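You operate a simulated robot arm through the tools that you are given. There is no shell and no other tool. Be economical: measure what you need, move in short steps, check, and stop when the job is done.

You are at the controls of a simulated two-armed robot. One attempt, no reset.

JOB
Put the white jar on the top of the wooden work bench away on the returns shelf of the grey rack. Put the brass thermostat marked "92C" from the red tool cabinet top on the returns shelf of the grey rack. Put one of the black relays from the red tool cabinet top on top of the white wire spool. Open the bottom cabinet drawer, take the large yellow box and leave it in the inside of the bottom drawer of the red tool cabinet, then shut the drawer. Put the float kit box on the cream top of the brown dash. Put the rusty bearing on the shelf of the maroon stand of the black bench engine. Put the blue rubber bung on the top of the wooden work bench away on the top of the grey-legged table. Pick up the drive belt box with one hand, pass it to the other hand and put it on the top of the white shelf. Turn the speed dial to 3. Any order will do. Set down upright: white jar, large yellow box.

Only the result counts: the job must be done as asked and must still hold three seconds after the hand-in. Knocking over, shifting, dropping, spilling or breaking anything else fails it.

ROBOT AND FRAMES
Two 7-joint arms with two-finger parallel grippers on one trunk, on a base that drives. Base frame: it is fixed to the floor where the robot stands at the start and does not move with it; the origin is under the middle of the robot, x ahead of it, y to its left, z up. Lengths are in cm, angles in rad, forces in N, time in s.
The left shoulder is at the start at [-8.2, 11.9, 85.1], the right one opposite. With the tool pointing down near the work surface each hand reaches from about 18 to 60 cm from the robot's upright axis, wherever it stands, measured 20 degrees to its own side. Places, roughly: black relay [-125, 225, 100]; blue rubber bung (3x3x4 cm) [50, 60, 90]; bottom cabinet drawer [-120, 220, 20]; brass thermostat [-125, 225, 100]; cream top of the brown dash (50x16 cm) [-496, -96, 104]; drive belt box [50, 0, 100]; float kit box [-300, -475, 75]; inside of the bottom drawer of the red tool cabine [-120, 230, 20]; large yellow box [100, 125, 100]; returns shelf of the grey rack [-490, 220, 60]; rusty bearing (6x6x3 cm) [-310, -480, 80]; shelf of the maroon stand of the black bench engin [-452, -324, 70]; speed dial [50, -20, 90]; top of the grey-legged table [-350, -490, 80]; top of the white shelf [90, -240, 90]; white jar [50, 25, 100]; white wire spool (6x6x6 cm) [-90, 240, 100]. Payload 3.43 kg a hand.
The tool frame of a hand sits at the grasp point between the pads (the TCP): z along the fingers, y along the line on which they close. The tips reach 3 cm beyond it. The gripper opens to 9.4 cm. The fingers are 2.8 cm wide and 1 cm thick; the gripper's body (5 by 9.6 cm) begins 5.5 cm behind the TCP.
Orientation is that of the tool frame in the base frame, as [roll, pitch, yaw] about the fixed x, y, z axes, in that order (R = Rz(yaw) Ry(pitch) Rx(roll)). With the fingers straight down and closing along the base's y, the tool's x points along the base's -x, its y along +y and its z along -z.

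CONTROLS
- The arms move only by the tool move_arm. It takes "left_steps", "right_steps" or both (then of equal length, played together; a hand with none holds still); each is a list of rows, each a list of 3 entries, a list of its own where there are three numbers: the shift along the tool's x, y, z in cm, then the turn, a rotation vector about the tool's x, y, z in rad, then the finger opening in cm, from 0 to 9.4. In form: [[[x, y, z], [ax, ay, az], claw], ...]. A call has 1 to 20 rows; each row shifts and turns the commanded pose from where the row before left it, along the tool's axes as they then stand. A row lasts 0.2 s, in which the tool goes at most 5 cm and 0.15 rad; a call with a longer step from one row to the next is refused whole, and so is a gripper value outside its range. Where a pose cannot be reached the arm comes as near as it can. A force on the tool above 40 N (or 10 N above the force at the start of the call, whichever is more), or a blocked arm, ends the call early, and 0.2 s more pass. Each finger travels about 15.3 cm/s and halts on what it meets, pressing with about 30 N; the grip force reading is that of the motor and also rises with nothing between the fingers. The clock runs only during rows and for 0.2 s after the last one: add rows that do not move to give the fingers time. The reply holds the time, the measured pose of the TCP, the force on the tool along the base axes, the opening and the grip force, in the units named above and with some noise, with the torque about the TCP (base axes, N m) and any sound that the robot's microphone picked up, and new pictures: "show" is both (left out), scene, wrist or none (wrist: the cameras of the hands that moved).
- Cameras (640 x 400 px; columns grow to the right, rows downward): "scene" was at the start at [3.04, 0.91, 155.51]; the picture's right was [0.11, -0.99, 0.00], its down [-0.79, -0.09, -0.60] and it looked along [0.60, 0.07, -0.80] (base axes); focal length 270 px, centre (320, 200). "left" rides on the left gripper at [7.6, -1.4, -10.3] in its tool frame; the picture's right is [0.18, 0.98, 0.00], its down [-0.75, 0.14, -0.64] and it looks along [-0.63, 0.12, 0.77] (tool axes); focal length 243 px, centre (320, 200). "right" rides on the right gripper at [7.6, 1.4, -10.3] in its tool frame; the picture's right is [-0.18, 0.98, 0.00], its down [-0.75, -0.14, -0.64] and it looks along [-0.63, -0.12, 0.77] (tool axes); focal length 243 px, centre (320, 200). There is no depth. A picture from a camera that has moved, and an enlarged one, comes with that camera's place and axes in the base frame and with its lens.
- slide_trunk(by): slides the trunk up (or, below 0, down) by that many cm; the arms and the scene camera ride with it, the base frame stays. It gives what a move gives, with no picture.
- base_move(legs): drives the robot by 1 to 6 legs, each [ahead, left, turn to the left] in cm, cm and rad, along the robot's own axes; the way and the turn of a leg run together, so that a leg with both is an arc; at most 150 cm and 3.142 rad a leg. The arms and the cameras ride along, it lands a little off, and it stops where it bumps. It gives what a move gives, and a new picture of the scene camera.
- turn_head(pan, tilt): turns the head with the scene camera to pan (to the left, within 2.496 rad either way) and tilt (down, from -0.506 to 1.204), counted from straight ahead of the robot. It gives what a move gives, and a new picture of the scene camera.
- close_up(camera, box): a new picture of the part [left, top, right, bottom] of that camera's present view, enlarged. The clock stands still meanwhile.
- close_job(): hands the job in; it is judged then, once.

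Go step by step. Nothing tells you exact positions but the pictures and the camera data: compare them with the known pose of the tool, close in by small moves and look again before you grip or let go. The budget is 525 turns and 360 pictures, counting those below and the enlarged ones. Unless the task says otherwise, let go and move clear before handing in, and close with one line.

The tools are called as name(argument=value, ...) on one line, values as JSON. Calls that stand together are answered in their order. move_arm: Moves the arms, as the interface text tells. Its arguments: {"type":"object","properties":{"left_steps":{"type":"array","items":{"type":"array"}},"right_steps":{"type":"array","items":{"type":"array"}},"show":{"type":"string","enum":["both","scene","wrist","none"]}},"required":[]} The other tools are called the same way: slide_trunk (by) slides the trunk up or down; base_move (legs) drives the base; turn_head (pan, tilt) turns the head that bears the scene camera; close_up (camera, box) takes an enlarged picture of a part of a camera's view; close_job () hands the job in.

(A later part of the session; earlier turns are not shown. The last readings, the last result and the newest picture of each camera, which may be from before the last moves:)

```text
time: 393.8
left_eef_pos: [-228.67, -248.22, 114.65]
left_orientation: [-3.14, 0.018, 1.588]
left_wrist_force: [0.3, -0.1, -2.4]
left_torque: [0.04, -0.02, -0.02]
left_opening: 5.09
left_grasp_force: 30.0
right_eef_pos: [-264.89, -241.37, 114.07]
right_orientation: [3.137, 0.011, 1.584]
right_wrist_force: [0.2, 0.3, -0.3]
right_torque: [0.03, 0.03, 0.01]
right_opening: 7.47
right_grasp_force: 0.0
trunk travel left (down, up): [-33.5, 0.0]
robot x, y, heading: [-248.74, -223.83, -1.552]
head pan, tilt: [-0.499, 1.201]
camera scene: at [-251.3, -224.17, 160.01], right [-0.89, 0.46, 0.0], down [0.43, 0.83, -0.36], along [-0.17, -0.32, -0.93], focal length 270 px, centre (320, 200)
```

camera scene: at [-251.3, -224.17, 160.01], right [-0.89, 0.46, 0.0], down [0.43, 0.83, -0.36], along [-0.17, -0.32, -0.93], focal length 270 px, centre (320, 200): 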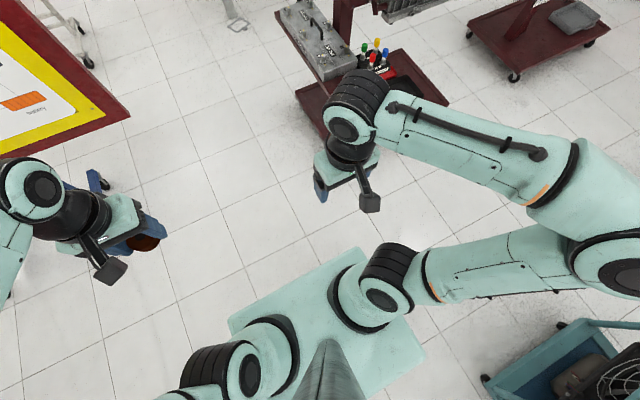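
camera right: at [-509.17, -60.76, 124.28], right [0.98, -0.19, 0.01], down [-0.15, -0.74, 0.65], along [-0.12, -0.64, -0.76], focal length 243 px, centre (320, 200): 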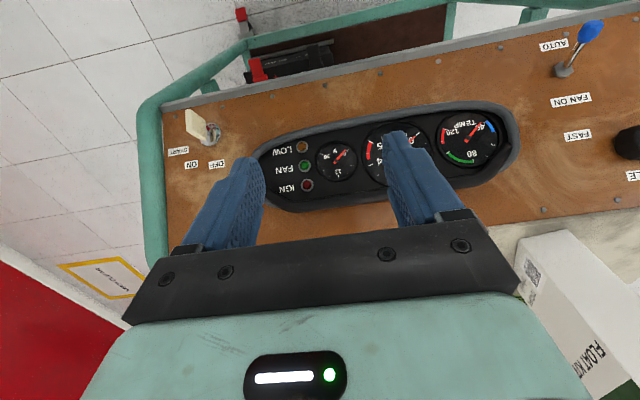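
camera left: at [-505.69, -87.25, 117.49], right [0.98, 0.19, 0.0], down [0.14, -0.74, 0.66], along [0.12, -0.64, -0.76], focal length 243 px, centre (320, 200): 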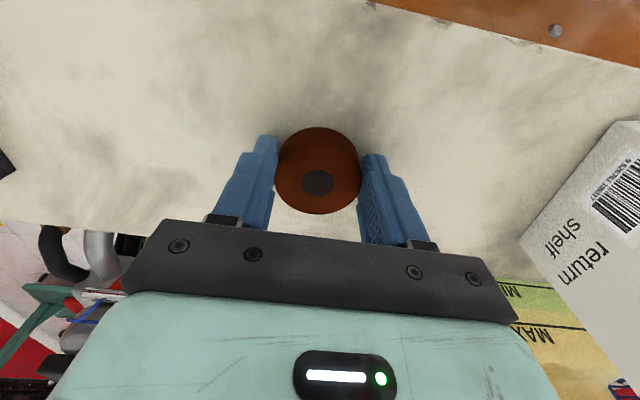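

base_move(legs=[[0, 0, -0.018], [0, -95, 0], [0, -95, 0], [30, 0, 0]])

turn_head(pan=-0.3, tilt=0.85)

```text
time: 412.8
left_eef_pos: [-419.34, -278.23, 114.57]
left_orientation: [-3.14, 0.017, 1.57]
left_wrist_force: [0.8, 0.9, -2.1]
left_torque: [0.05, -0.03, 0.0]
left_opening: 5.06
left_grasp_force: 30.2
right_eef_pos: [-455.44, -270.55, 113.98]
right_orientation: [3.137, 0.011, 1.563]
right_wrist_force: [0.1, 0.6, 0.4]
right_torque: [0.02, -0.01, 0.01]
right_opening: 7.49
right_grasp_force: 0.2
trunk travel left (down, up): [-33.5, 0.0]
robot x, y, heading: [-439.25, -253.29, -1.578]
head pan, tilt: [-0.499, 1.201]
camera scene: at [-441.56, -253.64, 159.98], right [-0.88, 0.48, 0.0], down [0.45, 0.82, -0.36], along [-0.17, -0.32, -0.93], focal length 270 px, centre (320, 200)
```

scene: 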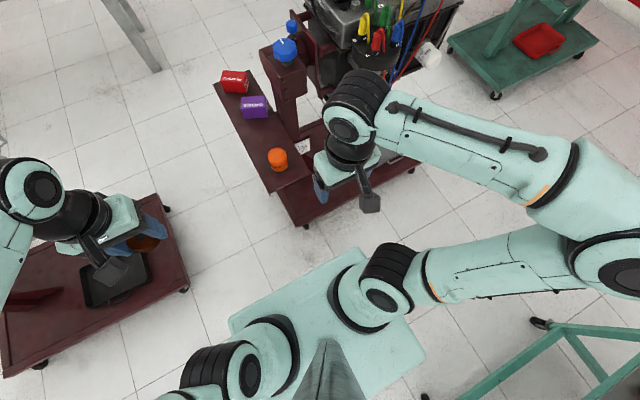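

```text
time: 413.6
left_eef_pos: [-419.29, -278.08, 114.6]
left_orientation: [-3.139, 0.018, 1.571]
left_wrist_force: [0.8, -0.1, -1.6]
left_torque: [-0.01, -0.02, 0.0]
left_opening: 5.09
left_grasp_force: 29.8
right_eef_pos: [-455.43, -270.75, 113.95]
right_orientation: [3.137, 0.012, 1.563]
right_wrist_force: [-0.4, 0.4, 0.4]
right_torque: [0.0, -0.01, 0.0]
right_opening: 7.49
right_grasp_force: 0.0
trunk travel left (down, up): [-33.5, 0.0]
robot x, y, heading: [-438.75, -253.48, -1.573]
head pan, tilt: [-0.3, 0.85]
camera scene: at [-441.21, -256.24, 162.37], right [-0.95, 0.3, 0.0], down [0.22, 0.72, -0.66], along [-0.2, -0.63, -0.75], focal length 270 px, centre (320, 200)
```

scene: 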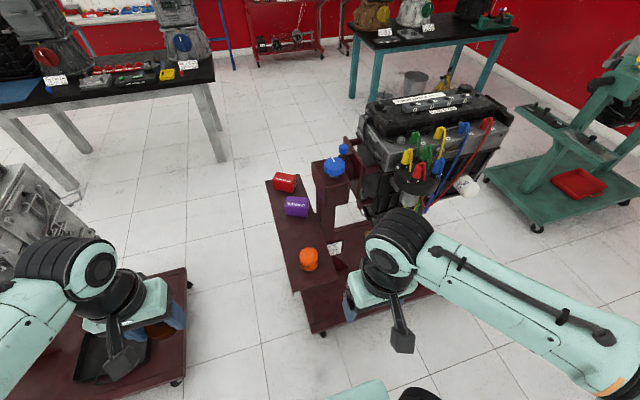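

base_move(legs=[[0, -25, 0], [7, 0, 0]])

turn_head(pan=0.2, tilt=0.95)

```text
time: 417.1
left_eef_pos: [-444.31, -284.8, 114.5]
left_orientation: [-3.141, 0.018, 1.573]
left_wrist_force: [0.7, -0.6, -1.5]
left_torque: [-0.01, -0.01, 0.02]
left_opening: 5.08
left_grasp_force: 30.0
right_eef_pos: [-480.59, -277.44, 113.92]
right_orientation: [3.136, 0.011, 1.565]
right_wrist_force: [-0.5, 0.2, 0.0]
right_torque: [0.04, 0.0, -0.01]
right_opening: 7.48
right_grasp_force: 0.0
trunk travel left (down, up): [-33.5, 0.0]
robot x, y, heading: [-464.07, -260.17, -1.573]
head pan, tilt: [-0.3, 0.85]
camera scene: at [-466.33, -262.98, 162.34], right [-0.96, 0.3, 0.0], down [0.22, 0.72, -0.66], along [-0.2, -0.63, -0.75], focal length 270 px, centre (320, 200)
```

scene: 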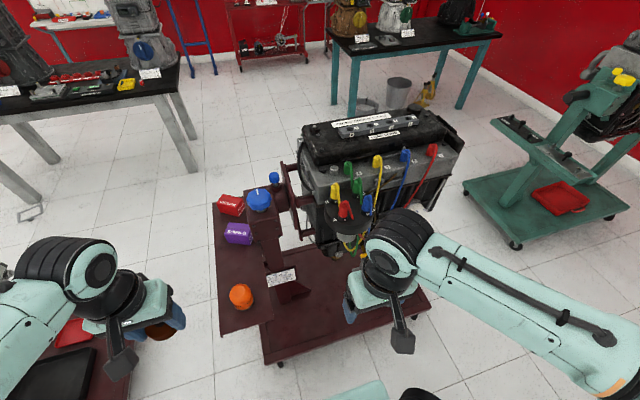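

```text
time: 418.0
left_eef_pos: [-444.46, -285.01, 114.57]
left_orientation: [-3.14, 0.02, 1.57]
left_wrist_force: [-0.4, 0.4, -2.1]
left_torque: [-0.01, 0.0, 0.02]
left_opening: 5.05
left_grasp_force: 30.2
right_eef_pos: [-480.52, -277.34, 114.09]
right_orientation: [3.138, 0.011, 1.566]
right_wrist_force: [0.2, 0.0, -0.8]
right_torque: [-0.03, 0.0, 0.01]
right_opening: 7.5
right_grasp_force: 0.1
trunk travel left (down, up): [-33.5, 0.0]
robot x, y, heading: [-463.99, -259.98, -1.572]
head pan, tilt: [0.201, 0.949]
camera scene: at [-462.56, -262.7, 161.62], right [-0.98, -0.2, 0.0], down [-0.16, 0.8, -0.58], along [0.12, -0.57, -0.81], focal length 270 px, centre (320, 200)
```

scene: 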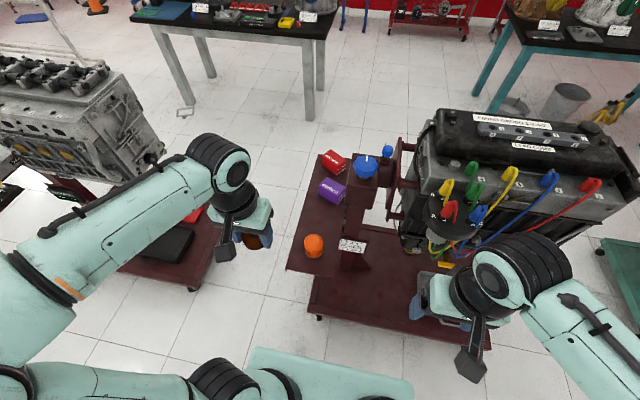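

move_arm(left_steps=[[[-3.9, -0.68, 2.2], [0, 0, 0], 3.5], [[-3.9, -0.68, 2.2], [0, 0, 0], 3.5], [[-3.9, -0.68, 2.2], [0, 0, 0], 3.5], [[-3.9, -0.68, 2.2], [0, 0, 0], 3.5], [[-3.9, -0.68, 2.2], [0, 0, 0], 3.5], [[-3.9, -0.68, 2.2], [0, 0, 0], 3.5], [[-3.9, -0.68, 2.2], [0, 0, 0], 3.5], [[-3.8, -0.68, 2.2], [0, 0, 0], 3.5]], show="both")

```text
time: 419.8
left_eef_pos: [-450.08, -316.49, 97.58]
left_orientation: [-3.14, 0.017, 1.571]
left_wrist_force: [0.1, 0.1, -1.5]
left_torque: [0.03, 0.04, 0.0]
left_opening: 5.08
left_grasp_force: 29.6
right_eef_pos: [-480.6, -277.38, 114.19]
right_orientation: [3.138, 0.01, 1.565]
right_wrist_force: [-0.6, 0.0, 0.0]
right_torque: [0.01, 0.01, -0.02]
right_opening: 7.48
right_grasp_force: 0.1
trunk travel left (down, up): [-33.5, 0.0]
robot x, y, heading: [-463.86, -259.77, -1.57]
head pan, tilt: [0.201, 0.949]
camera scene: at [-462.59, -262.89, 161.63], right [-0.98, -0.2, 0.0], down [-0.16, 0.8, -0.58], along [0.12, -0.57, -0.81], focal length 270 px, centre (320, 200)
camera left: at [-451.34, -308.75, 107.73], right [0.98, 0.18, 0.0], down [0.14, -0.74, 0.65], along [0.12, -0.64, -0.76], focal length 243 px, centre (320, 200)
```

scene: 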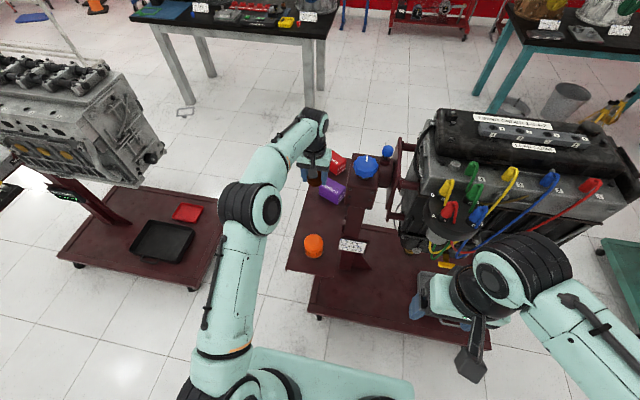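
left: 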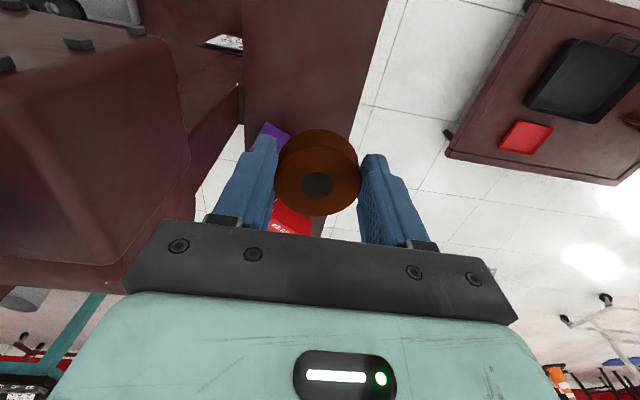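

move_arm(left_steps=[[[0, 0.3, 4], [0, 0, 0], 3.5], [[0, 0, 4], [0, 0, 0], 3.5], [[0, 0, 4], [0, 0, 0], 3.5], [[0, 0, 4], [0, 0, 0], 3.5]], show="both")

close_up(camera="scene", box=[240, 100, 420, 280])

```text
time: 420.8
left_eef_pos: [-449.59, -316.68, 81.48]
left_orientation: [-3.14, 0.017, 1.571]
left_wrist_force: [0.3, -0.2, -1.3]
left_torque: [-0.01, 0.0, -0.02]
left_opening: 5.08
left_grasp_force: 30.2
right_eef_pos: [-480.55, -277.52, 114.01]
right_orientation: [3.138, 0.011, 1.565]
right_wrist_force: [1.2, 0.3, 0.2]
right_torque: [0.01, -0.01, 0.0]
right_opening: 7.52
right_grasp_force: 0.0
trunk travel left (down, up): [-33.5, 0.0]
robot x, y, heading: [-464.15, -260.04, -1.564]
head pan, tilt: [0.201, 0.949]
camera scene: at [-462.54, -262.8, 161.62], right [-0.98, -0.2, 0.0], down [-0.16, 0.8, -0.58], along [0.12, -0.57, -0.81], focal length 270 px, centre (320, 200)
camera left: at [-450.92, -308.86, 91.61], right [0.98, 0.18, 0.0], down [0.14, -0.74, 0.65], along [0.12, -0.64, -0.76], focal length 243 px, centre (320, 200)
```

scene: 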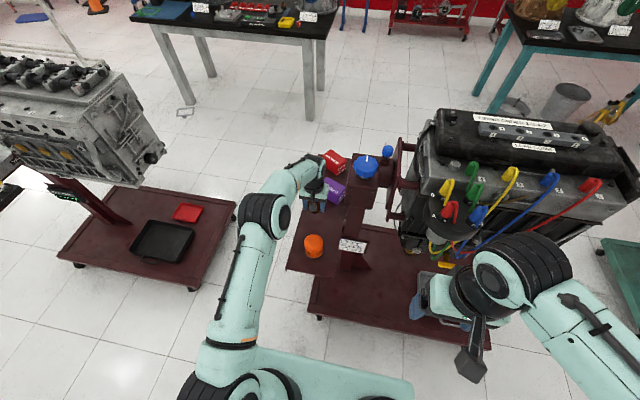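
left: 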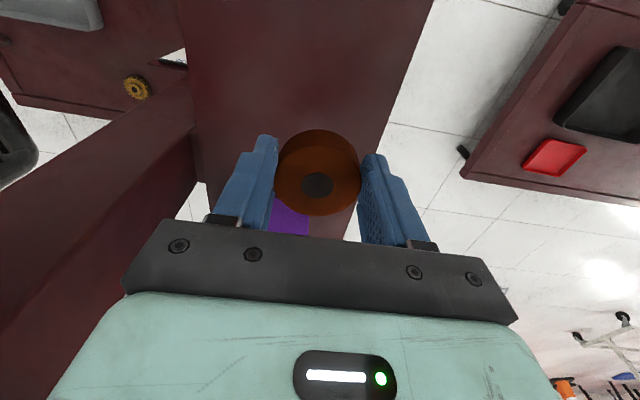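

```text
2.22 times, centred on (330, 190) of scene
camera zoom: at [-462.54, -262.8, 161.62], right [-0.98, -0.2, 0.0], down [-0.16, 0.8, -0.58], along [0.12, -0.57, -0.81], focal length 601 px, centre (298, 222)
```

zoom: 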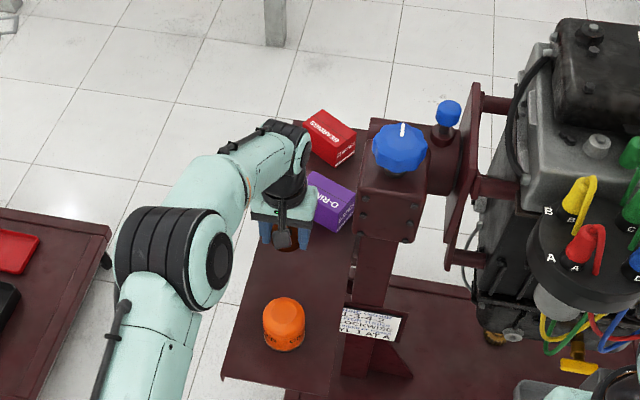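

move_arm(left_steps=[[[1.2, 0, 2.5], [0, 0, 0], 3.5], [[0, 0, 2.5], [0, 0, 0], 3.5], [[0, 0, 1.5], [0, 0, 0], 3.5], [[0, 0, 0.5], [0, 0, 0], 3.5], [[0, 0, 0.4], [0, 0, 0], 3.5], [[0, 0, 0.4], [0, 0, 0], 3.5], [[0, 0, 0.4], [0, 0, 0], 3.5], [[0, 0, 0.4], [0, 0, 0], 3.5]], show="wrist")

```text
time: 422.6
left_eef_pos: [-449.75, -315.65, 73.34]
left_orientation: [-3.139, 0.023, 1.572]
left_wrist_force: [1.2, 3.5, 17.0]
left_torque: [0.39, -0.19, 0.02]
left_opening: 5.08
left_grasp_force: 30.0
right_eef_pos: [-480.54, -277.25, 114.08]
right_orientation: [3.138, 0.011, 1.565]
right_wrist_force: [-0.5, -0.8, 0.7]
right_torque: [-0.06, -0.02, 0.03]
right_opening: 7.51
right_grasp_force: 0.0
trunk travel left (down, up): [-33.5, 0.0]
robot x, y, heading: [-463.9, -260.37, -1.565]
head pan, tilt: [0.201, 0.949]
camera left: at [-450.99, -307.82, 83.41], right [0.98, 0.18, -0.01], down [0.14, -0.74, 0.66], along [0.12, -0.65, -0.75], focal length 243 px, centre (320, 200)
```

left: 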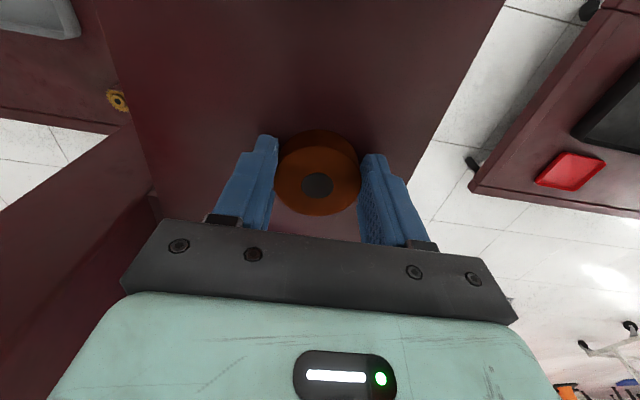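

Contact with the shelf (17 N). Release and rise.

move_arm(left_steps=[[[0, 0, -0.2], [0, 0, 0], 6], [[0, 0, 0], [0, 0, 0], 7.2], [[0, 0, 0], [0, 0, 0], 7.2], [[0, 0, -4], [0, 0, 0], 7.2], [[0, 0, -4], [0, 0, 0], 7.2], [[0, 0, -4], [0, 0, 0], 7.2], [[0, 0, -4], [0, 0, 0], 7.2], [[0, 0, -4], [0, 0, 0], 7.2]], show="wrist")

```text
time: 424.4
left_eef_pos: [-449.67, -315.25, 93.2]
left_orientation: [-3.139, 0.019, 1.572]
left_wrist_force: [-0.5, 0.1, 0.3]
left_torque: [-0.02, -0.03, -0.01]
left_opening: 7.18
left_grasp_force: 0.1
right_eef_pos: [-480.59, -277.47, 114.06]
right_orientation: [3.137, 0.01, 1.565]
right_wrist_force: [-0.2, -0.1, -0.2]
right_torque: [0.01, 0.01, -0.04]
right_opening: 7.48
right_grasp_force: 0.1
trunk travel left (down, up): [-33.5, 0.0]
robot x, y, heading: [-464.38, -260.09, -1.572]
head pan, tilt: [0.201, 0.949]
camera left: at [-450.93, -307.44, 103.44], right [0.98, 0.18, 0.0], down [0.14, -0.74, 0.65], along [0.12, -0.64, -0.76], focal length 243 px, centre (320, 200)
```

left: 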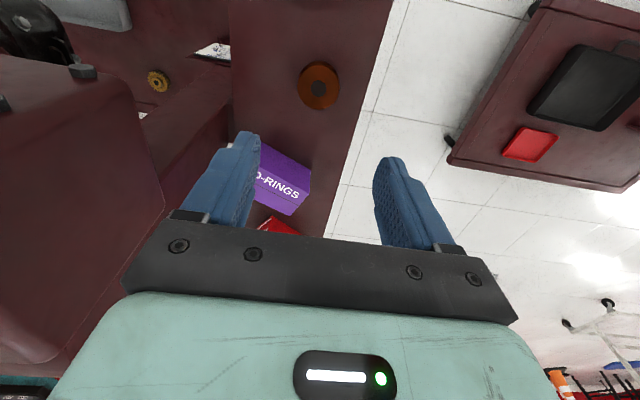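

The bearing lies on the maroon stand's shelf. Retract the left hand; then I'll go and restore the grey frame I knocked down.

move_arm(left_steps=[[[0, 0.5, -4], [0, 0, 0], 7.2], [[0, 0.5, -4], [0, 0, 0], 7.2], [[1.5, 0.5, -4], [0, 0, 0], 7.2], [[4, 1, -2], [0, 0, 0], 7.2], [[4.8, 0.5, 0], [0, 0, 0], 7.2], [[4.8, 0.5, 0], [0, 0, 0], 7.2], [[4.8, 0.5, 0], [0, 0, 0], 7.2], [[4.8, 0.5, 0], [0, 0, 0], 7.2], [[4.8, 0.5, 0], [0, 0, 0], 7.2]], show="scene")

```text
time: 426.4
left_eef_pos: [-444.68, -285.27, 106.69]
left_orientation: [-3.138, 0.019, 1.572]
left_wrist_force: [0.2, -0.2, 0.0]
left_torque: [-0.04, -0.02, 0.02]
left_opening: 7.2
left_grasp_force: 0.0
right_eef_pos: [-480.51, -277.3, 114.02]
right_orientation: [3.138, 0.01, 1.562]
right_wrist_force: [0.8, 0.6, -0.1]
right_torque: [-0.05, -0.03, -0.01]
right_opening: 7.5
right_grasp_force: 0.1
trunk travel left (down, up): [-33.5, 0.0]
robot x, y, heading: [-464.08, -259.87, -1.569]
head pan, tilt: [0.201, 0.949]
camera scene: at [-462.52, -262.56, 161.62], right [-0.98, -0.2, 0.0], down [-0.16, 0.8, -0.58], along [0.12, -0.57, -0.81], focal length 270 px, centre (320, 200)
```

scene: 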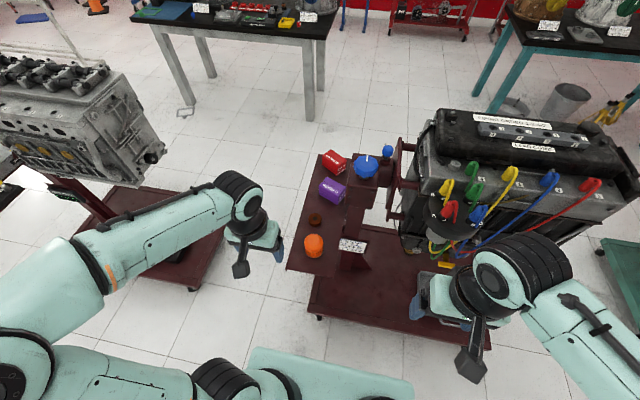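

base_move(legs=[[0, 25, 0], [-28, 0, 0], [0, 94, 0], [0, 94, 0], [0, 0, -1.57]])

```text
time: 450.9
left_eef_pos: [-277.3, -252.42, 106.55]
left_orientation: [-3.138, 0.017, -0.014]
left_wrist_force: [-0.5, 0.1, 1.0]
left_torque: [-0.02, 0.03, 0.0]
left_opening: 7.19
left_grasp_force: 0.1
right_eef_pos: [-268.66, -216.62, 114.08]
right_orientation: [3.137, 0.013, -0.019]
right_wrist_force: [-0.5, 0.4, -0.1]
right_torque: [0.03, -0.04, -0.01]
right_opening: 7.5
right_grasp_force: 0.1
trunk travel left (down, up): [-33.5, 0.0]
robot x, y, heading: [-251.43, -233.22, 3.124]
head pan, tilt: [0.201, 0.949]
camera scene: at [-254.24, -234.71, 161.63], right [-0.19, 0.98, 0.0], down [0.8, 0.15, -0.58], along [-0.57, -0.11, -0.81], focal length 270 px, centre (320, 200)
```

scene: 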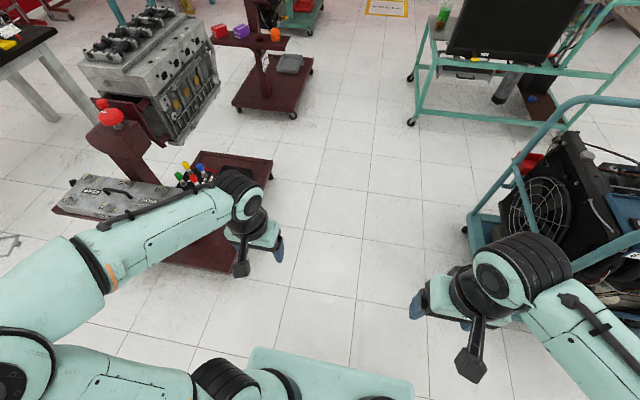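

base_move(legs=[[0, 0, 0.017], [0, 80, 0], [0, 82, 0], [0, 0, 1.57]])

turn_head(pan=-0.4, tilt=0.9)

```text
time: 469.6
left_eef_pos: [-232.19, -420.8, 106.7]
left_orientation: [-3.139, 0.017, 1.558]
left_wrist_force: [-0.2, -0.1, 0.0]
left_torque: [0.02, 0.0, 0.03]
left_opening: 7.19
left_grasp_force: 0.0
right_eef_pos: [-268.07, -412.13, 114.05]
right_orientation: [3.135, 0.011, 1.553]
right_wrist_force: [0.4, 0.1, 0.2]
right_torque: [-0.01, -0.02, 0.02]
right_opening: 7.51
right_grasp_force: 0.1
trunk travel left (down, up): [-33.5, 0.0]
robot x, y, heading: [-250.9, -395.04, -1.577]
head pan, tilt: [0.201, 0.949]
camera scene: at [-249.86, -397.79, 161.63], right [-0.98, -0.19, 0.0], down [-0.15, 0.8, -0.58], along [0.11, -0.57, -0.81], focal length 270 px, centre (320, 200)
```

scene: 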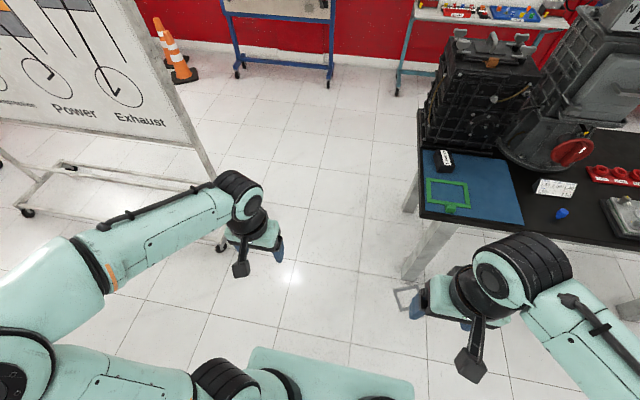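

```text
time: 470.6
left_eef_pos: [-232.22, -420.9, 106.5]
left_orientation: [-3.139, 0.017, 1.558]
left_wrist_force: [0.3, -0.3, 0.4]
left_torque: [-0.01, -0.01, 0.02]
left_opening: 7.17
left_grasp_force: 0.0
right_eef_pos: [-268.12, -412.18, 113.96]
right_orientation: [3.135, 0.01, 1.552]
right_wrist_force: [-0.2, -0.7, -0.5]
right_torque: [0.01, 0.01, 0.01]
right_opening: 7.49
right_grasp_force: 0.0
trunk travel left (down, up): [-33.5, 0.0]
robot x, y, heading: [-251.46, -394.98, -1.584]
head pan, tilt: [-0.4, 0.901]
camera scene: at [-254.24, -397.57, 161.99], right [-0.92, 0.4, 0.0], down [0.31, 0.72, -0.62], along [-0.25, -0.57, -0.78], focal length 270 px, centre (320, 200)
```

scene: 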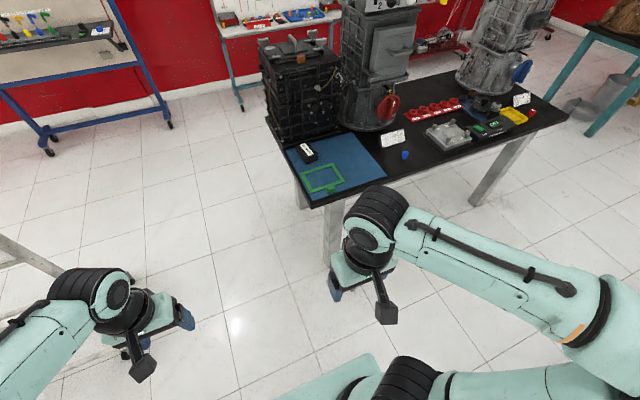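

base_move(legs=[[0, -56, 0.01], [6, 0, 0]])

turn_head(pan=0.15, tilt=1.05)

```text
time: 476.6
left_eef_pos: [-287.77, -425.89, 106.46]
left_orientation: [-3.139, 0.016, 1.566]
left_wrist_force: [0.0, 0.7, -0.3]
left_torque: [0.02, -0.02, -0.02]
left_opening: 7.2
left_grasp_force: 0.1
right_eef_pos: [-323.67, -417.64, 113.93]
right_orientation: [3.136, 0.01, 1.562]
right_wrist_force: [-0.5, -0.1, -0.4]
right_torque: [-0.03, 0.01, 0.02]
right_opening: 7.49
right_grasp_force: 0.0
trunk travel left (down, up): [-33.5, 0.0]
robot x, y, heading: [-306.96, -400.29, -1.574]
head pan, tilt: [-0.4, 0.901]
camera scene: at [-309.95, -402.84, 161.95], right [-0.92, 0.39, 0.0], down [0.31, 0.72, -0.62], along [-0.24, -0.57, -0.78], focal length 270 px, centre (320, 200)
```

scene: 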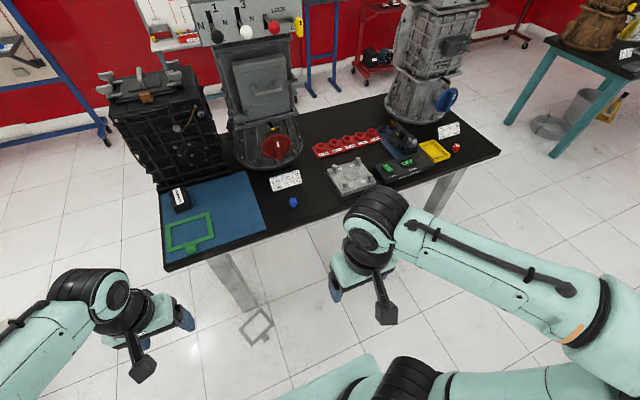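

```text
time: 477.6
left_eef_pos: [-287.84, -426.0, 106.75]
left_orientation: [-3.141, 0.018, 1.567]
left_wrist_force: [-0.4, -0.8, 0.0]
left_torque: [0.02, -0.01, 0.0]
left_opening: 7.17
left_grasp_force: 0.1
right_eef_pos: [-323.72, -417.76, 114.01]
right_orientation: [3.138, 0.009, 1.562]
right_wrist_force: [0.3, -0.5, 0.1]
right_torque: [-0.01, 0.02, -0.03]
right_opening: 7.51
right_grasp_force: 0.1
trunk travel left (down, up): [-33.5, 0.0]
robot x, y, heading: [-306.93, -400.72, -1.573]
head pan, tilt: [0.15, 1.051]
camera scene: at [-306.02, -402.57, 160.92], right [-0.99, -0.14, 0.0], down [-0.12, 0.86, -0.5], along [0.07, -0.49, -0.87], focal length 270 px, centre (320, 200)
```

scene: 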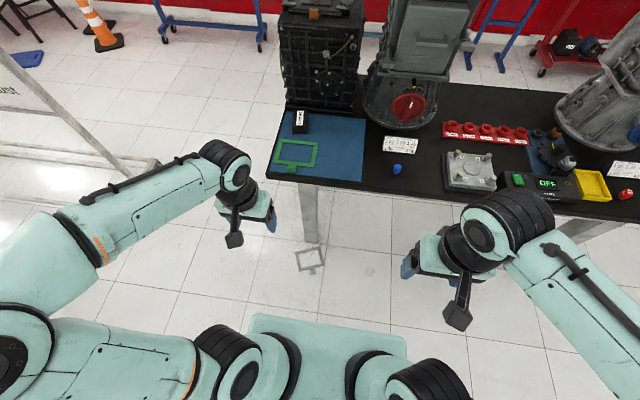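

close_up(camera="scene", box=[270, 230, 350, 285])

close_up(camera="scene", box=[250, 100, 410, 200])

```text
7.27 times, centred on (310, 258) of scene
camera zoom: at [-306.02, -402.57, 160.92], right [-0.99, -0.14, 0.0], down [-0.12, 0.86, -0.5], along [0.07, -0.49, -0.87], focal length 1966 px, centre (393, -218)
```

zoom: 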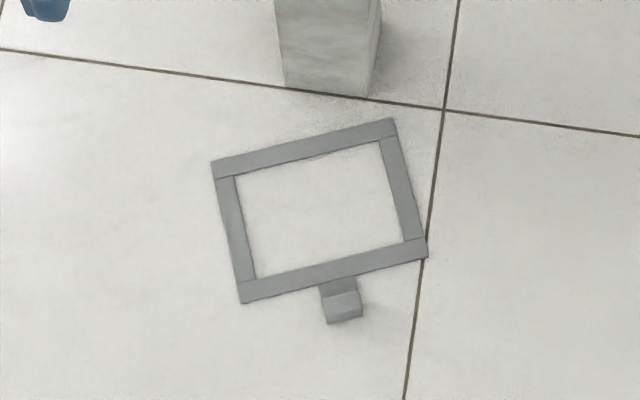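

```text
4.00 times, centred on (330, 150) of scene
camera zoom: at [-306.02, -402.57, 160.92], right [-0.99, -0.14, 0.0], down [-0.12, 0.86, -0.5], along [0.07, -0.49, -0.87], focal length 1081 px, centre (280, 400)
```

zoom: 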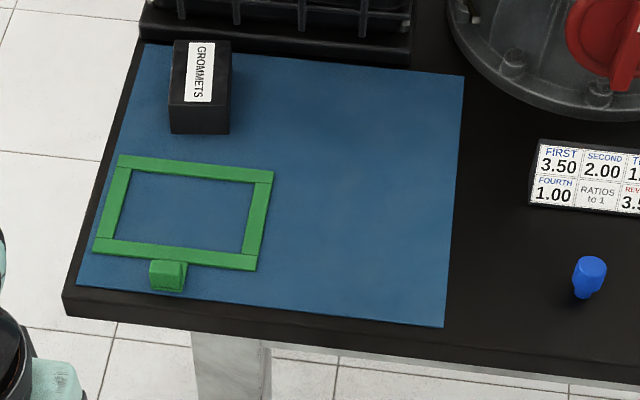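

The frame lies flat on the floor at (−292.7,−451.5), turned 22°, its tab at (−295.9,−443.6). Its original centre was (−304.6,−469.9), square to the green one. I lower the trunk and take it by the tab with the left hand.

slide_trunk(by=-33)

move_arm(left_steps=[[[0, 0, 4.5], [0, 0, -0.129], 7], [[0, 0, 4.5], [0, 0, -0.129], 7], [[0, 0, 4.5], [0, 0, -0.128], 7], [[-1, -1, 4.5], [0, 0, 0], 7], [[-2, -2, 4], [0, 0, 0], 7], [[-2, -2, 4], [0, 0, 0], 7], [[-2, -1.5, 4], [0, 0, 0], 7], [[-2, -1, 4], [0, 0, 0], 7]], show="both")

```text
time: 480.8
left_eef_pos: [-287.67, -426.11, 73.76]
left_orientation: [-3.14, 0.018, 1.564]
left_wrist_force: [-0.5, 0.2, 0.7]
left_torque: [0.0, 0.01, 0.0]
left_opening: 7.18
left_grasp_force: 0.2
right_eef_pos: [-323.59, -417.75, 80.94]
right_orientation: [3.136, 0.011, 1.56]
right_wrist_force: [0.7, -0.7, -0.6]
right_torque: [-0.03, -0.02, -0.02]
right_opening: 7.52
right_grasp_force: 0.0
trunk travel left (down, up): [-0.5, 33.0]
robot x, y, heading: [-307.19, -400.7, -1.577]
head pan, tilt: [0.15, 1.051]
```

```text
time: 482.6
left_eef_pos: [-291.34, -437.84, 39.89]
left_orientation: [-3.132, 0.017, 1.952]
left_wrist_force: [-0.2, -0.4, 0.1]
left_torque: [0.01, 0.0, 0.02]
left_opening: 6.99
left_grasp_force: 0.0
right_eef_pos: [-323.64, -417.86, 80.97]
right_orientation: [3.137, 0.011, 1.56]
right_wrist_force: [-0.3, -0.3, -0.6]
right_torque: [0.01, -0.05, -0.01]
right_opening: 7.5
right_grasp_force: 0.0
trunk travel left (down, up): [-0.5, 33.0]
robot x, y, heading: [-306.89, -400.21, -1.579]
head pan, tilt: [0.15, 1.051]
camera scene: at [-306.03, -407.61, 127.21], right [-0.99, -0.14, 0.0], down [-0.13, 0.86, -0.5], along [0.07, -0.49, -0.87], focal length 270 px, centre (320, 200)
camera left: at [-295.37, -431.19, 50.09], right [0.84, 0.54, -0.01], down [0.41, -0.64, 0.65], along [0.34, -0.56, -0.76], focal length 243 px, centre (320, 200)
```

scene: 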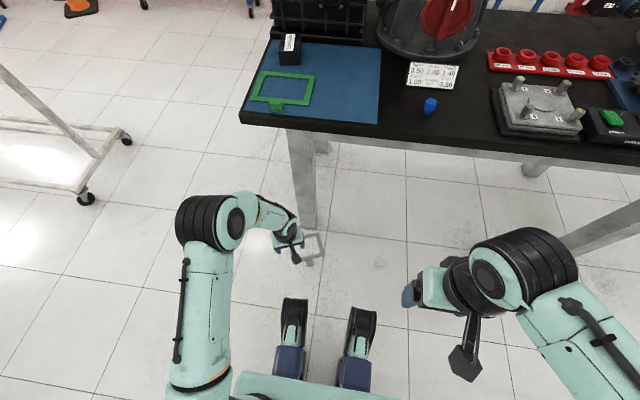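
left: 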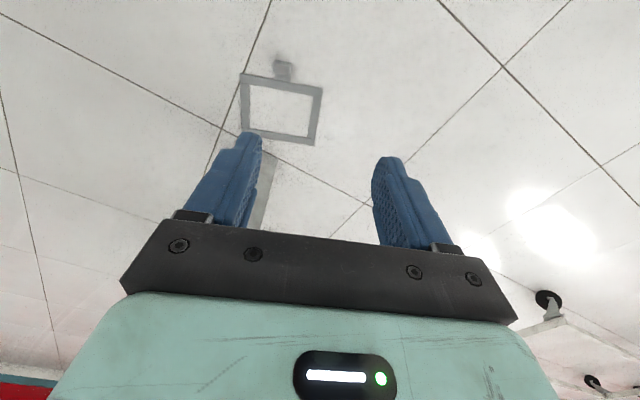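

move_arm(left_steps=[[[-0.7, -1.1, 4.5], [0, 0, 0], 7], [[-0.7, -1.1, 4.5], [0, 0, 0], 7], [[-0.7, -1.1, 4.5], [0, 0, 0], 7], [[-0.7, -1.1, 4.5], [0, 0, 0], 7], [[-0.7, -1, 4.5], [0, 0, 0], 7], [[-0.6, -1, 4], [0, 0, 0], 7]], show="both")

close_up(camera="left", box=[220, 60, 420, 210])

```text
time: 484.0
left_eef_pos: [-295.62, -444.17, 14.49]
left_orientation: [-3.135, 0.014, 1.952]
left_wrist_force: [-0.1, 0.8, -0.6]
left_torque: [-0.06, -0.01, 0.0]
left_opening: 7.01
left_grasp_force: 0.0
left hand out of reach, approached as far as the arm can: row 6
right_eef_pos: [-323.66, -417.71, 81.09]
right_orientation: [3.136, 0.01, 1.56]
right_wrist_force: [0.0, 0.3, -0.1]
right_torque: [-0.03, -0.02, 0.01]
right_opening: 7.53
right_grasp_force: 0.0
trunk travel left (down, up): [-0.5, 33.0]
robot x, y, heading: [-307.18, -400.62, -1.575]
head pan, tilt: [0.15, 1.051]
camera scene: at [-306.06, -407.57, 127.22], right [-0.99, -0.14, 0.0], down [-0.13, 0.86, -0.5], along [0.07, -0.49, -0.87], focal length 270 px, centre (320, 200)
camera left: at [-299.67, -437.52, 24.73], right [0.84, 0.54, -0.01], down [0.41, -0.64, 0.65], along [0.34, -0.55, -0.76], focal length 243 px, centre (320, 200)
```

scene: 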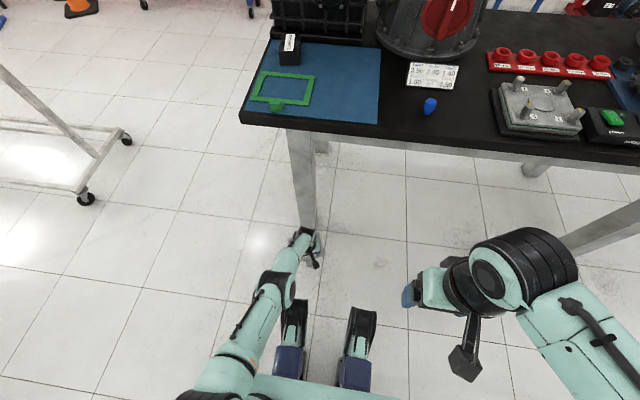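
left: 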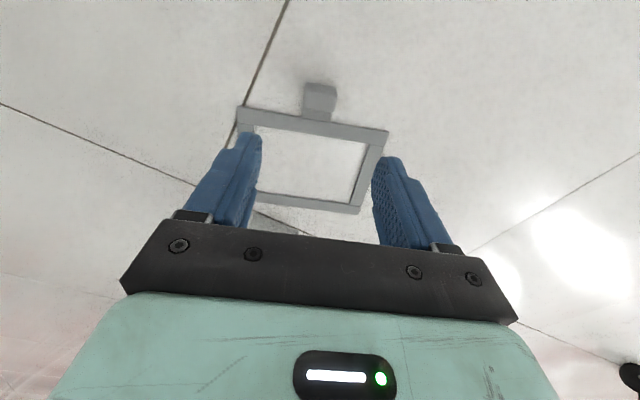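

```text
2.67 times, centred on (320, 135) of left
camera zoom: at [-299.67, -437.52, 24.73], right [0.84, 0.54, -0.01], down [0.41, -0.64, 0.65], along [0.34, -0.55, -0.76], focal length 647 px, centre (320, 373)
```

zoom: 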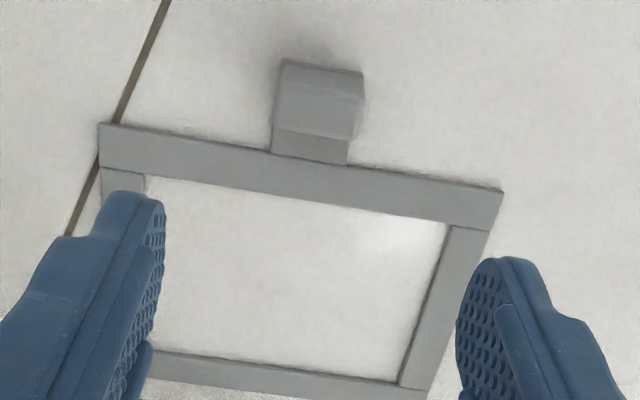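

move_arm(left_steps=[[[3.6, 1.5, 0], [0, 0, -0.03], 7], [[3.6, 1.5, 0], [0, 0, 0], 7]], show="none")

base_move(legs=[[8, 0, 0]])

close_up(camera="left", box=[220, 60, 420, 210])

```text
time: 484.6
left_eef_pos: [-295.67, -436.48, 14.43]
left_orientation: [-3.132, 0.018, 1.982]
left_wrist_force: [0.2, 0.3, -0.8]
left_torque: [0.01, 0.0, 0.0]
left_opening: 7.02
left_grasp_force: 0.1
right_eef_pos: [-323.66, -417.78, 81.05]
right_orientation: [3.137, 0.011, 1.561]
right_wrist_force: [0.5, 0.3, 0.5]
right_torque: [0.0, 0.01, 0.02]
right_opening: 7.51
right_grasp_force: 0.0
trunk travel left (down, up): [-0.5, 33.0]
robot x, y, heading: [-307.39, -400.74, -1.575]
head pan, tilt: [0.15, 1.051]
```

```text
time: 485.7
left_eef_pos: [-295.65, -444.51, 14.39]
left_orientation: [-3.133, 0.015, 1.98]
left_wrist_force: [0.3, -0.1, 0.3]
left_torque: [0.0, 0.01, -0.01]
left_opening: 6.98
left_grasp_force: 0.1
right_eef_pos: [-323.77, -425.78, 81.03]
right_orientation: [3.136, 0.011, 1.56]
right_wrist_force: [0.2, -0.6, 0.3]
right_torque: [0.01, 0.02, 0.0]
right_opening: 7.51
right_grasp_force: 0.0
trunk travel left (down, up): [-0.5, 33.0]
robot x, y, heading: [-307.17, -408.67, -1.581]
head pan, tilt: [0.15, 1.051]
camera scene: at [-306.08, -415.62, 127.21], right [-0.99, -0.14, 0.0], down [-0.13, 0.86, -0.5], along [0.07, -0.49, -0.87], focal length 270 px, centre (320, 200)
```

scene: 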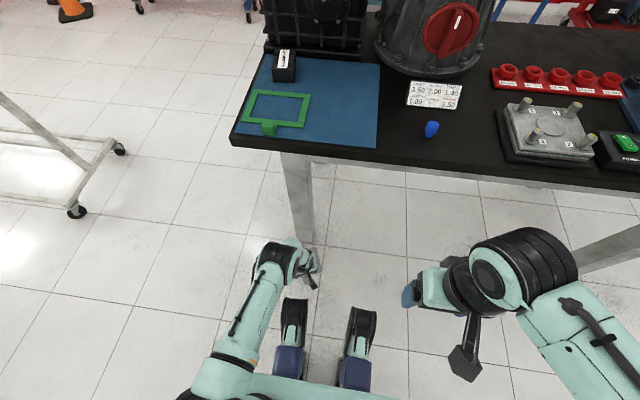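

```text
2.67 times, centred on (320, 135) of left
camera zoom: at [-299.97, -437.86, 24.63], right [0.83, 0.56, -0.01], down [0.43, -0.62, 0.65], along [0.36, -0.54, -0.76], focal length 647 px, centre (320, 373)
```

zoom: 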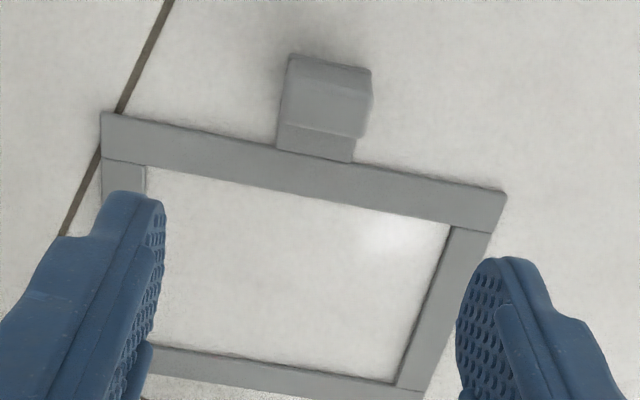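

move_arm(left_steps=[[[0.6, 0, 3.5], [0, 0, 0], 6], [[0, 0, 3.5], [0, 0, 0], 6], [[0, 0, 2], [0, 0, 0], 6], [[0, 0, 1], [0, 0, 0], 6], [[0, 0, 0.5], [0, 0, 0], 6], [[0, 0, 0], [0, 0, 0], 6]], show="wrist")

```text
time: 487.1
left_eef_pos: [-295.95, -443.83, 5.45]
left_orientation: [-3.133, 0.015, 1.982]
left_wrist_force: [0.2, 0.5, 0.7]
left_torque: [-0.02, 0.03, 0.01]
left_opening: 6.03
left_grasp_force: 0.0
left hand out of reach, approached as far as the arm can: row 4, 5
right_eef_pos: [-323.76, -425.83, 81.12]
right_orientation: [3.137, 0.009, 1.56]
right_wrist_force: [0.8, 0.4, 0.1]
right_torque: [-0.06, 0.0, 0.01]
right_opening: 7.48
right_grasp_force: 0.0
trunk travel left (down, up): [-0.5, 33.0]
robot x, y, heading: [-307.34, -408.33, -1.58]
head pan, tilt: [0.15, 1.051]
camera left: at [-300.16, -437.3, 15.76], right [0.83, 0.56, -0.01], down [0.43, -0.62, 0.65], along [0.36, -0.54, -0.76], focal length 243 px, centre (320, 200)
```

left: 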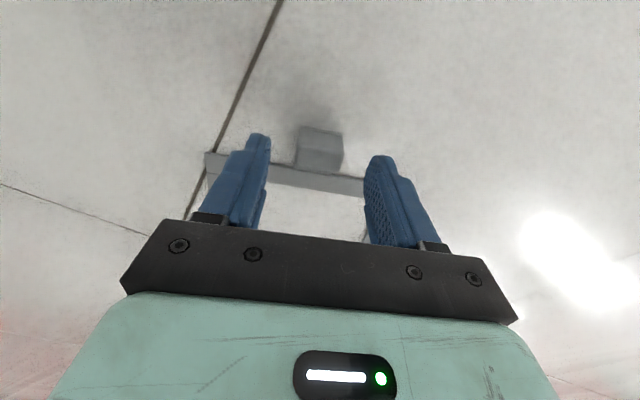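

move_arm(left_steps=[[[0, 0, -4], [0, 0, 0], 6], [[2.75, 1.2, 0], [0, 0, 0], 6], [[2.75, 1.2, 0], [0, 0, 0], 6]], show="none")

base_move(legs=[[6, 0, 0]])

slide_trunk(by=-0.5)

close_up(camera="left", box=[220, 60, 420, 210])

```text
time: 487.9
left_eef_pos: [-295.94, -437.85, 9.53]
left_orientation: [-3.13, 0.017, 1.981]
left_wrist_force: [0.0, 0.0, 1.0]
left_torque: [0.0, 0.01, 0.01]
left_opening: 6.01
left_grasp_force: 0.1
right_eef_pos: [-323.71, -425.87, 81.04]
right_orientation: [3.136, 0.01, 1.56]
right_wrist_force: [0.4, -0.2, 0.4]
right_torque: [0.01, -0.01, -0.01]
right_opening: 7.48
right_grasp_force: 0.0
trunk travel left (down, up): [-0.5, 33.0]
robot x, y, heading: [-306.85, -408.65, -1.574]
head pan, tilt: [0.15, 1.051]
```

```text
time: 488.8
left_eef_pos: [-296.06, -443.76, 9.41]
left_orientation: [-3.134, 0.015, 1.981]
left_wrist_force: [0.2, 0.1, -0.3]
left_torque: [0.02, -0.02, -0.01]
left_opening: 5.96
left_grasp_force: 0.1
right_eef_pos: [-323.75, -431.66, 81.03]
right_orientation: [3.136, 0.01, 1.559]
right_wrist_force: [-0.2, -1.0, -0.6]
right_torque: [0.01, 0.01, -0.01]
right_opening: 7.5
right_grasp_force: 0.0
trunk travel left (down, up): [-0.5, 33.0]
robot x, y, heading: [-307.21, -414.59, -1.578]
head pan, tilt: [0.15, 1.051]
camera scene: at [-306.11, -421.53, 127.21], right [-0.99, -0.14, 0.0], down [-0.12, 0.86, -0.5], along [0.07, -0.49, -0.87], focal length 270 px, centre (320, 200)
```

scene: 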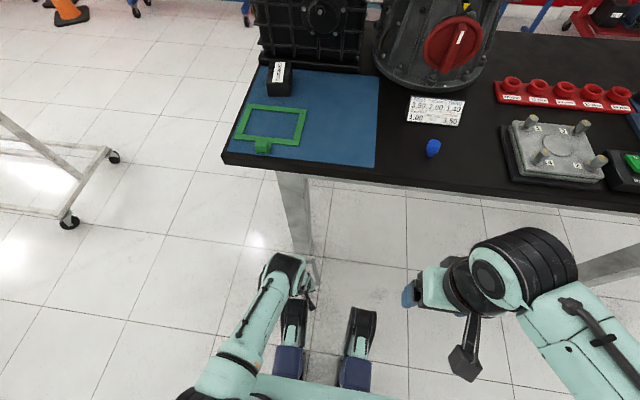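

```text
time: 489.4
left_eef_pos: [-295.83, -443.72, 9.0]
left_orientation: [-3.133, 0.016, 1.981]
left_wrist_force: [-0.3, -0.6, -0.4]
left_torque: [0.02, 0.0, 0.01]
left_opening: 5.99
left_grasp_force: 0.0
right_eef_pos: [-323.68, -431.65, 80.65]
right_orientation: [3.134, 0.01, 1.561]
right_wrist_force: [0.7, 0.1, 0.8]
right_torque: [-0.01, 0.0, -0.03]
right_opening: 7.52
right_grasp_force: 0.0
trunk travel left (down, up): [0.0, 33.5]
robot x, y, heading: [-307.28, -414.75, -1.573]
head pan, tilt: [0.15, 1.051]
```

```text
2.67 times, centred on (320, 135) of left
camera zoom: at [-300.17, -437.21, 19.14], right [0.83, 0.56, -0.01], down [0.43, -0.62, 0.65], along [0.36, -0.55, -0.76], focal length 647 px, centre (320, 373)
```

zoom: 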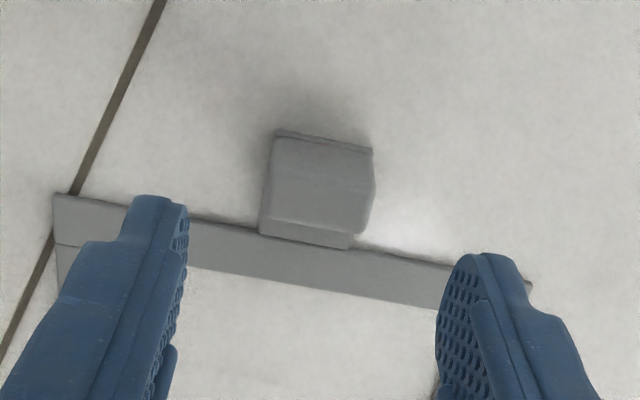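

move_arm(left_steps=[[[0.3, 0, 2.5], [0, 0, 0], 6], [[0, 0, 1.5], [0, 0, 0], 6], [[0, 0, 0.8], [0, 0, 0], 6], [[0, 0, 0.4], [0, 0, 0], 6], [[0, 0, 0], [0, 0, 0], 6]], show="wrist")

```text
time: 490.6
left_eef_pos: [-296.11, -443.58, 3.66]
left_orientation: [-3.133, 0.015, 1.982]
left_wrist_force: [-0.2, -0.6, -0.3]
left_torque: [-0.01, -0.02, 0.02]
left_opening: 6.02
left_grasp_force: 0.1
right_eef_pos: [-323.7, -431.68, 80.51]
right_orientation: [3.138, 0.01, 1.56]
right_wrist_force: [0.1, -0.3, -0.5]
right_torque: [0.01, 0.01, 0.05]
right_opening: 7.51
right_grasp_force: 0.2
trunk travel left (down, up): [0.0, 33.5]
robot x, y, heading: [-307.16, -414.21, -1.578]
head pan, tilt: [0.15, 1.051]
camera left: at [-300.29, -437.01, 13.91], right [0.83, 0.56, -0.01], down [0.43, -0.62, 0.65], along [0.36, -0.54, -0.76], focal length 243 px, centre (320, 200)
```

left: 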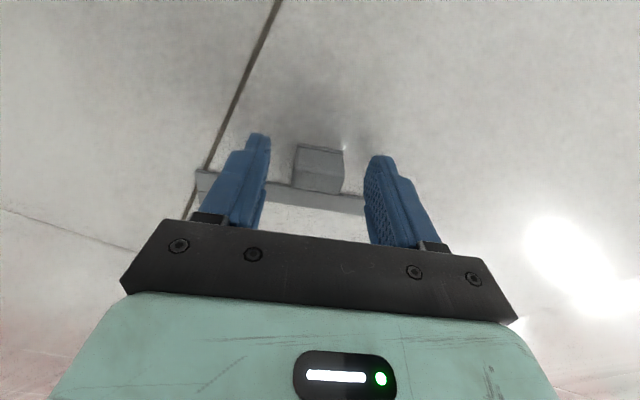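

move_arm(left_steps=[[[0, 0, 0], [0, 0, 0], 3], [[0, 0, 0], [0, 0, 0], 1], [[0, 0, 0], [0, 0, 0], 1], [[0, 0, 0], [0, 0, 0], 1]], show="wrist")

```text
time: 491.6
left_eef_pos: [-295.97, -443.74, 3.72]
left_orientation: [-3.132, 0.017, 1.981]
left_wrist_force: [-0.3, -0.2, 1.5]
left_torque: [-0.01, -0.15, -0.06]
left_opening: 2.92
left_grasp_force: 30.7
right_eef_pos: [-323.79, -431.55, 80.59]
right_orientation: [3.138, 0.01, 1.56]
right_wrist_force: [0.8, 0.1, -0.3]
right_torque: [0.02, 0.01, -0.01]
right_opening: 7.52
right_grasp_force: 0.0
trunk travel left (down, up): [0.0, 33.5]
robot x, y, heading: [-306.94, -414.33, -1.577]
head pan, tilt: [0.15, 1.051]
camera left: at [-300.3, -437.05, 13.94], right [0.83, 0.56, -0.01], down [0.43, -0.62, 0.65], along [0.36, -0.55, -0.76], focal length 243 px, centre (320, 200)
```

left: 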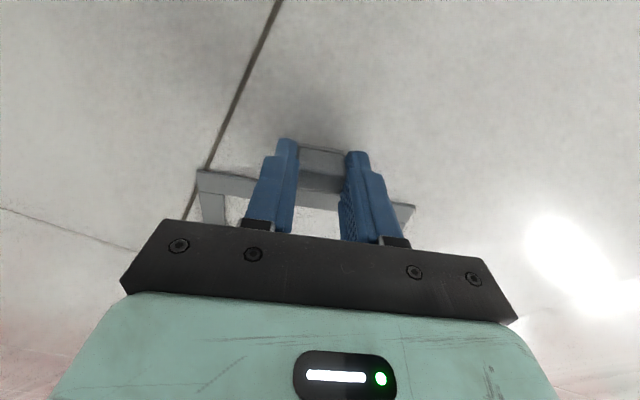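

Tab gripped. Lift a little, back the base away from under the table, then raise.

move_arm(left_steps=[[[0, 0, -3], [0, 0, 0], 1], [[0, 0, -4], [0, 0, 0], 1], [[0, 0, -4], [0, 0, 0], 1], [[0, 0, 0], [0, 0, 0], 1]], show="wrist")

```text
time: 492.6
left_eef_pos: [-296.1, -443.37, 14.79]
left_orientation: [-3.133, 0.016, 1.981]
left_wrist_force: [0.6, 0.2, -1.1]
left_torque: [0.04, 0.03, -0.01]
left_opening: 2.92
left_grasp_force: 30.2
right_eef_pos: [-323.61, -431.56, 80.66]
right_orientation: [3.136, 0.01, 1.559]
right_wrist_force: [-0.5, 0.7, 0.4]
right_torque: [-0.02, -0.02, -0.01]
right_opening: 7.5
right_grasp_force: 0.0
trunk travel left (down, up): [0.0, 33.5]
robot x, y, heading: [-307.08, -414.33, -1.574]
head pan, tilt: [0.15, 1.051]
camera left: at [-300.27, -436.85, 24.97], right [0.83, 0.56, -0.01], down [0.43, -0.62, 0.65], along [0.36, -0.54, -0.76], focal length 243 px, centre (320, 200)
```

left: 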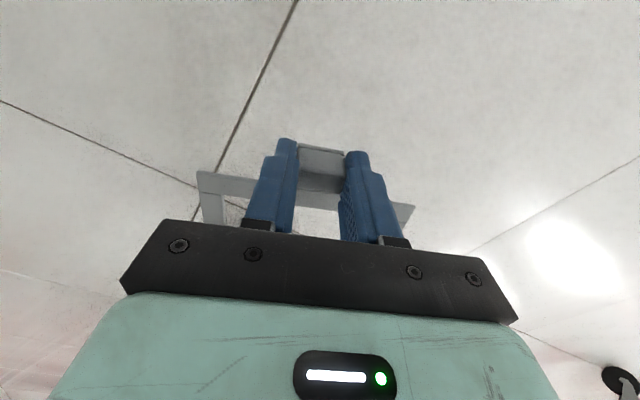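

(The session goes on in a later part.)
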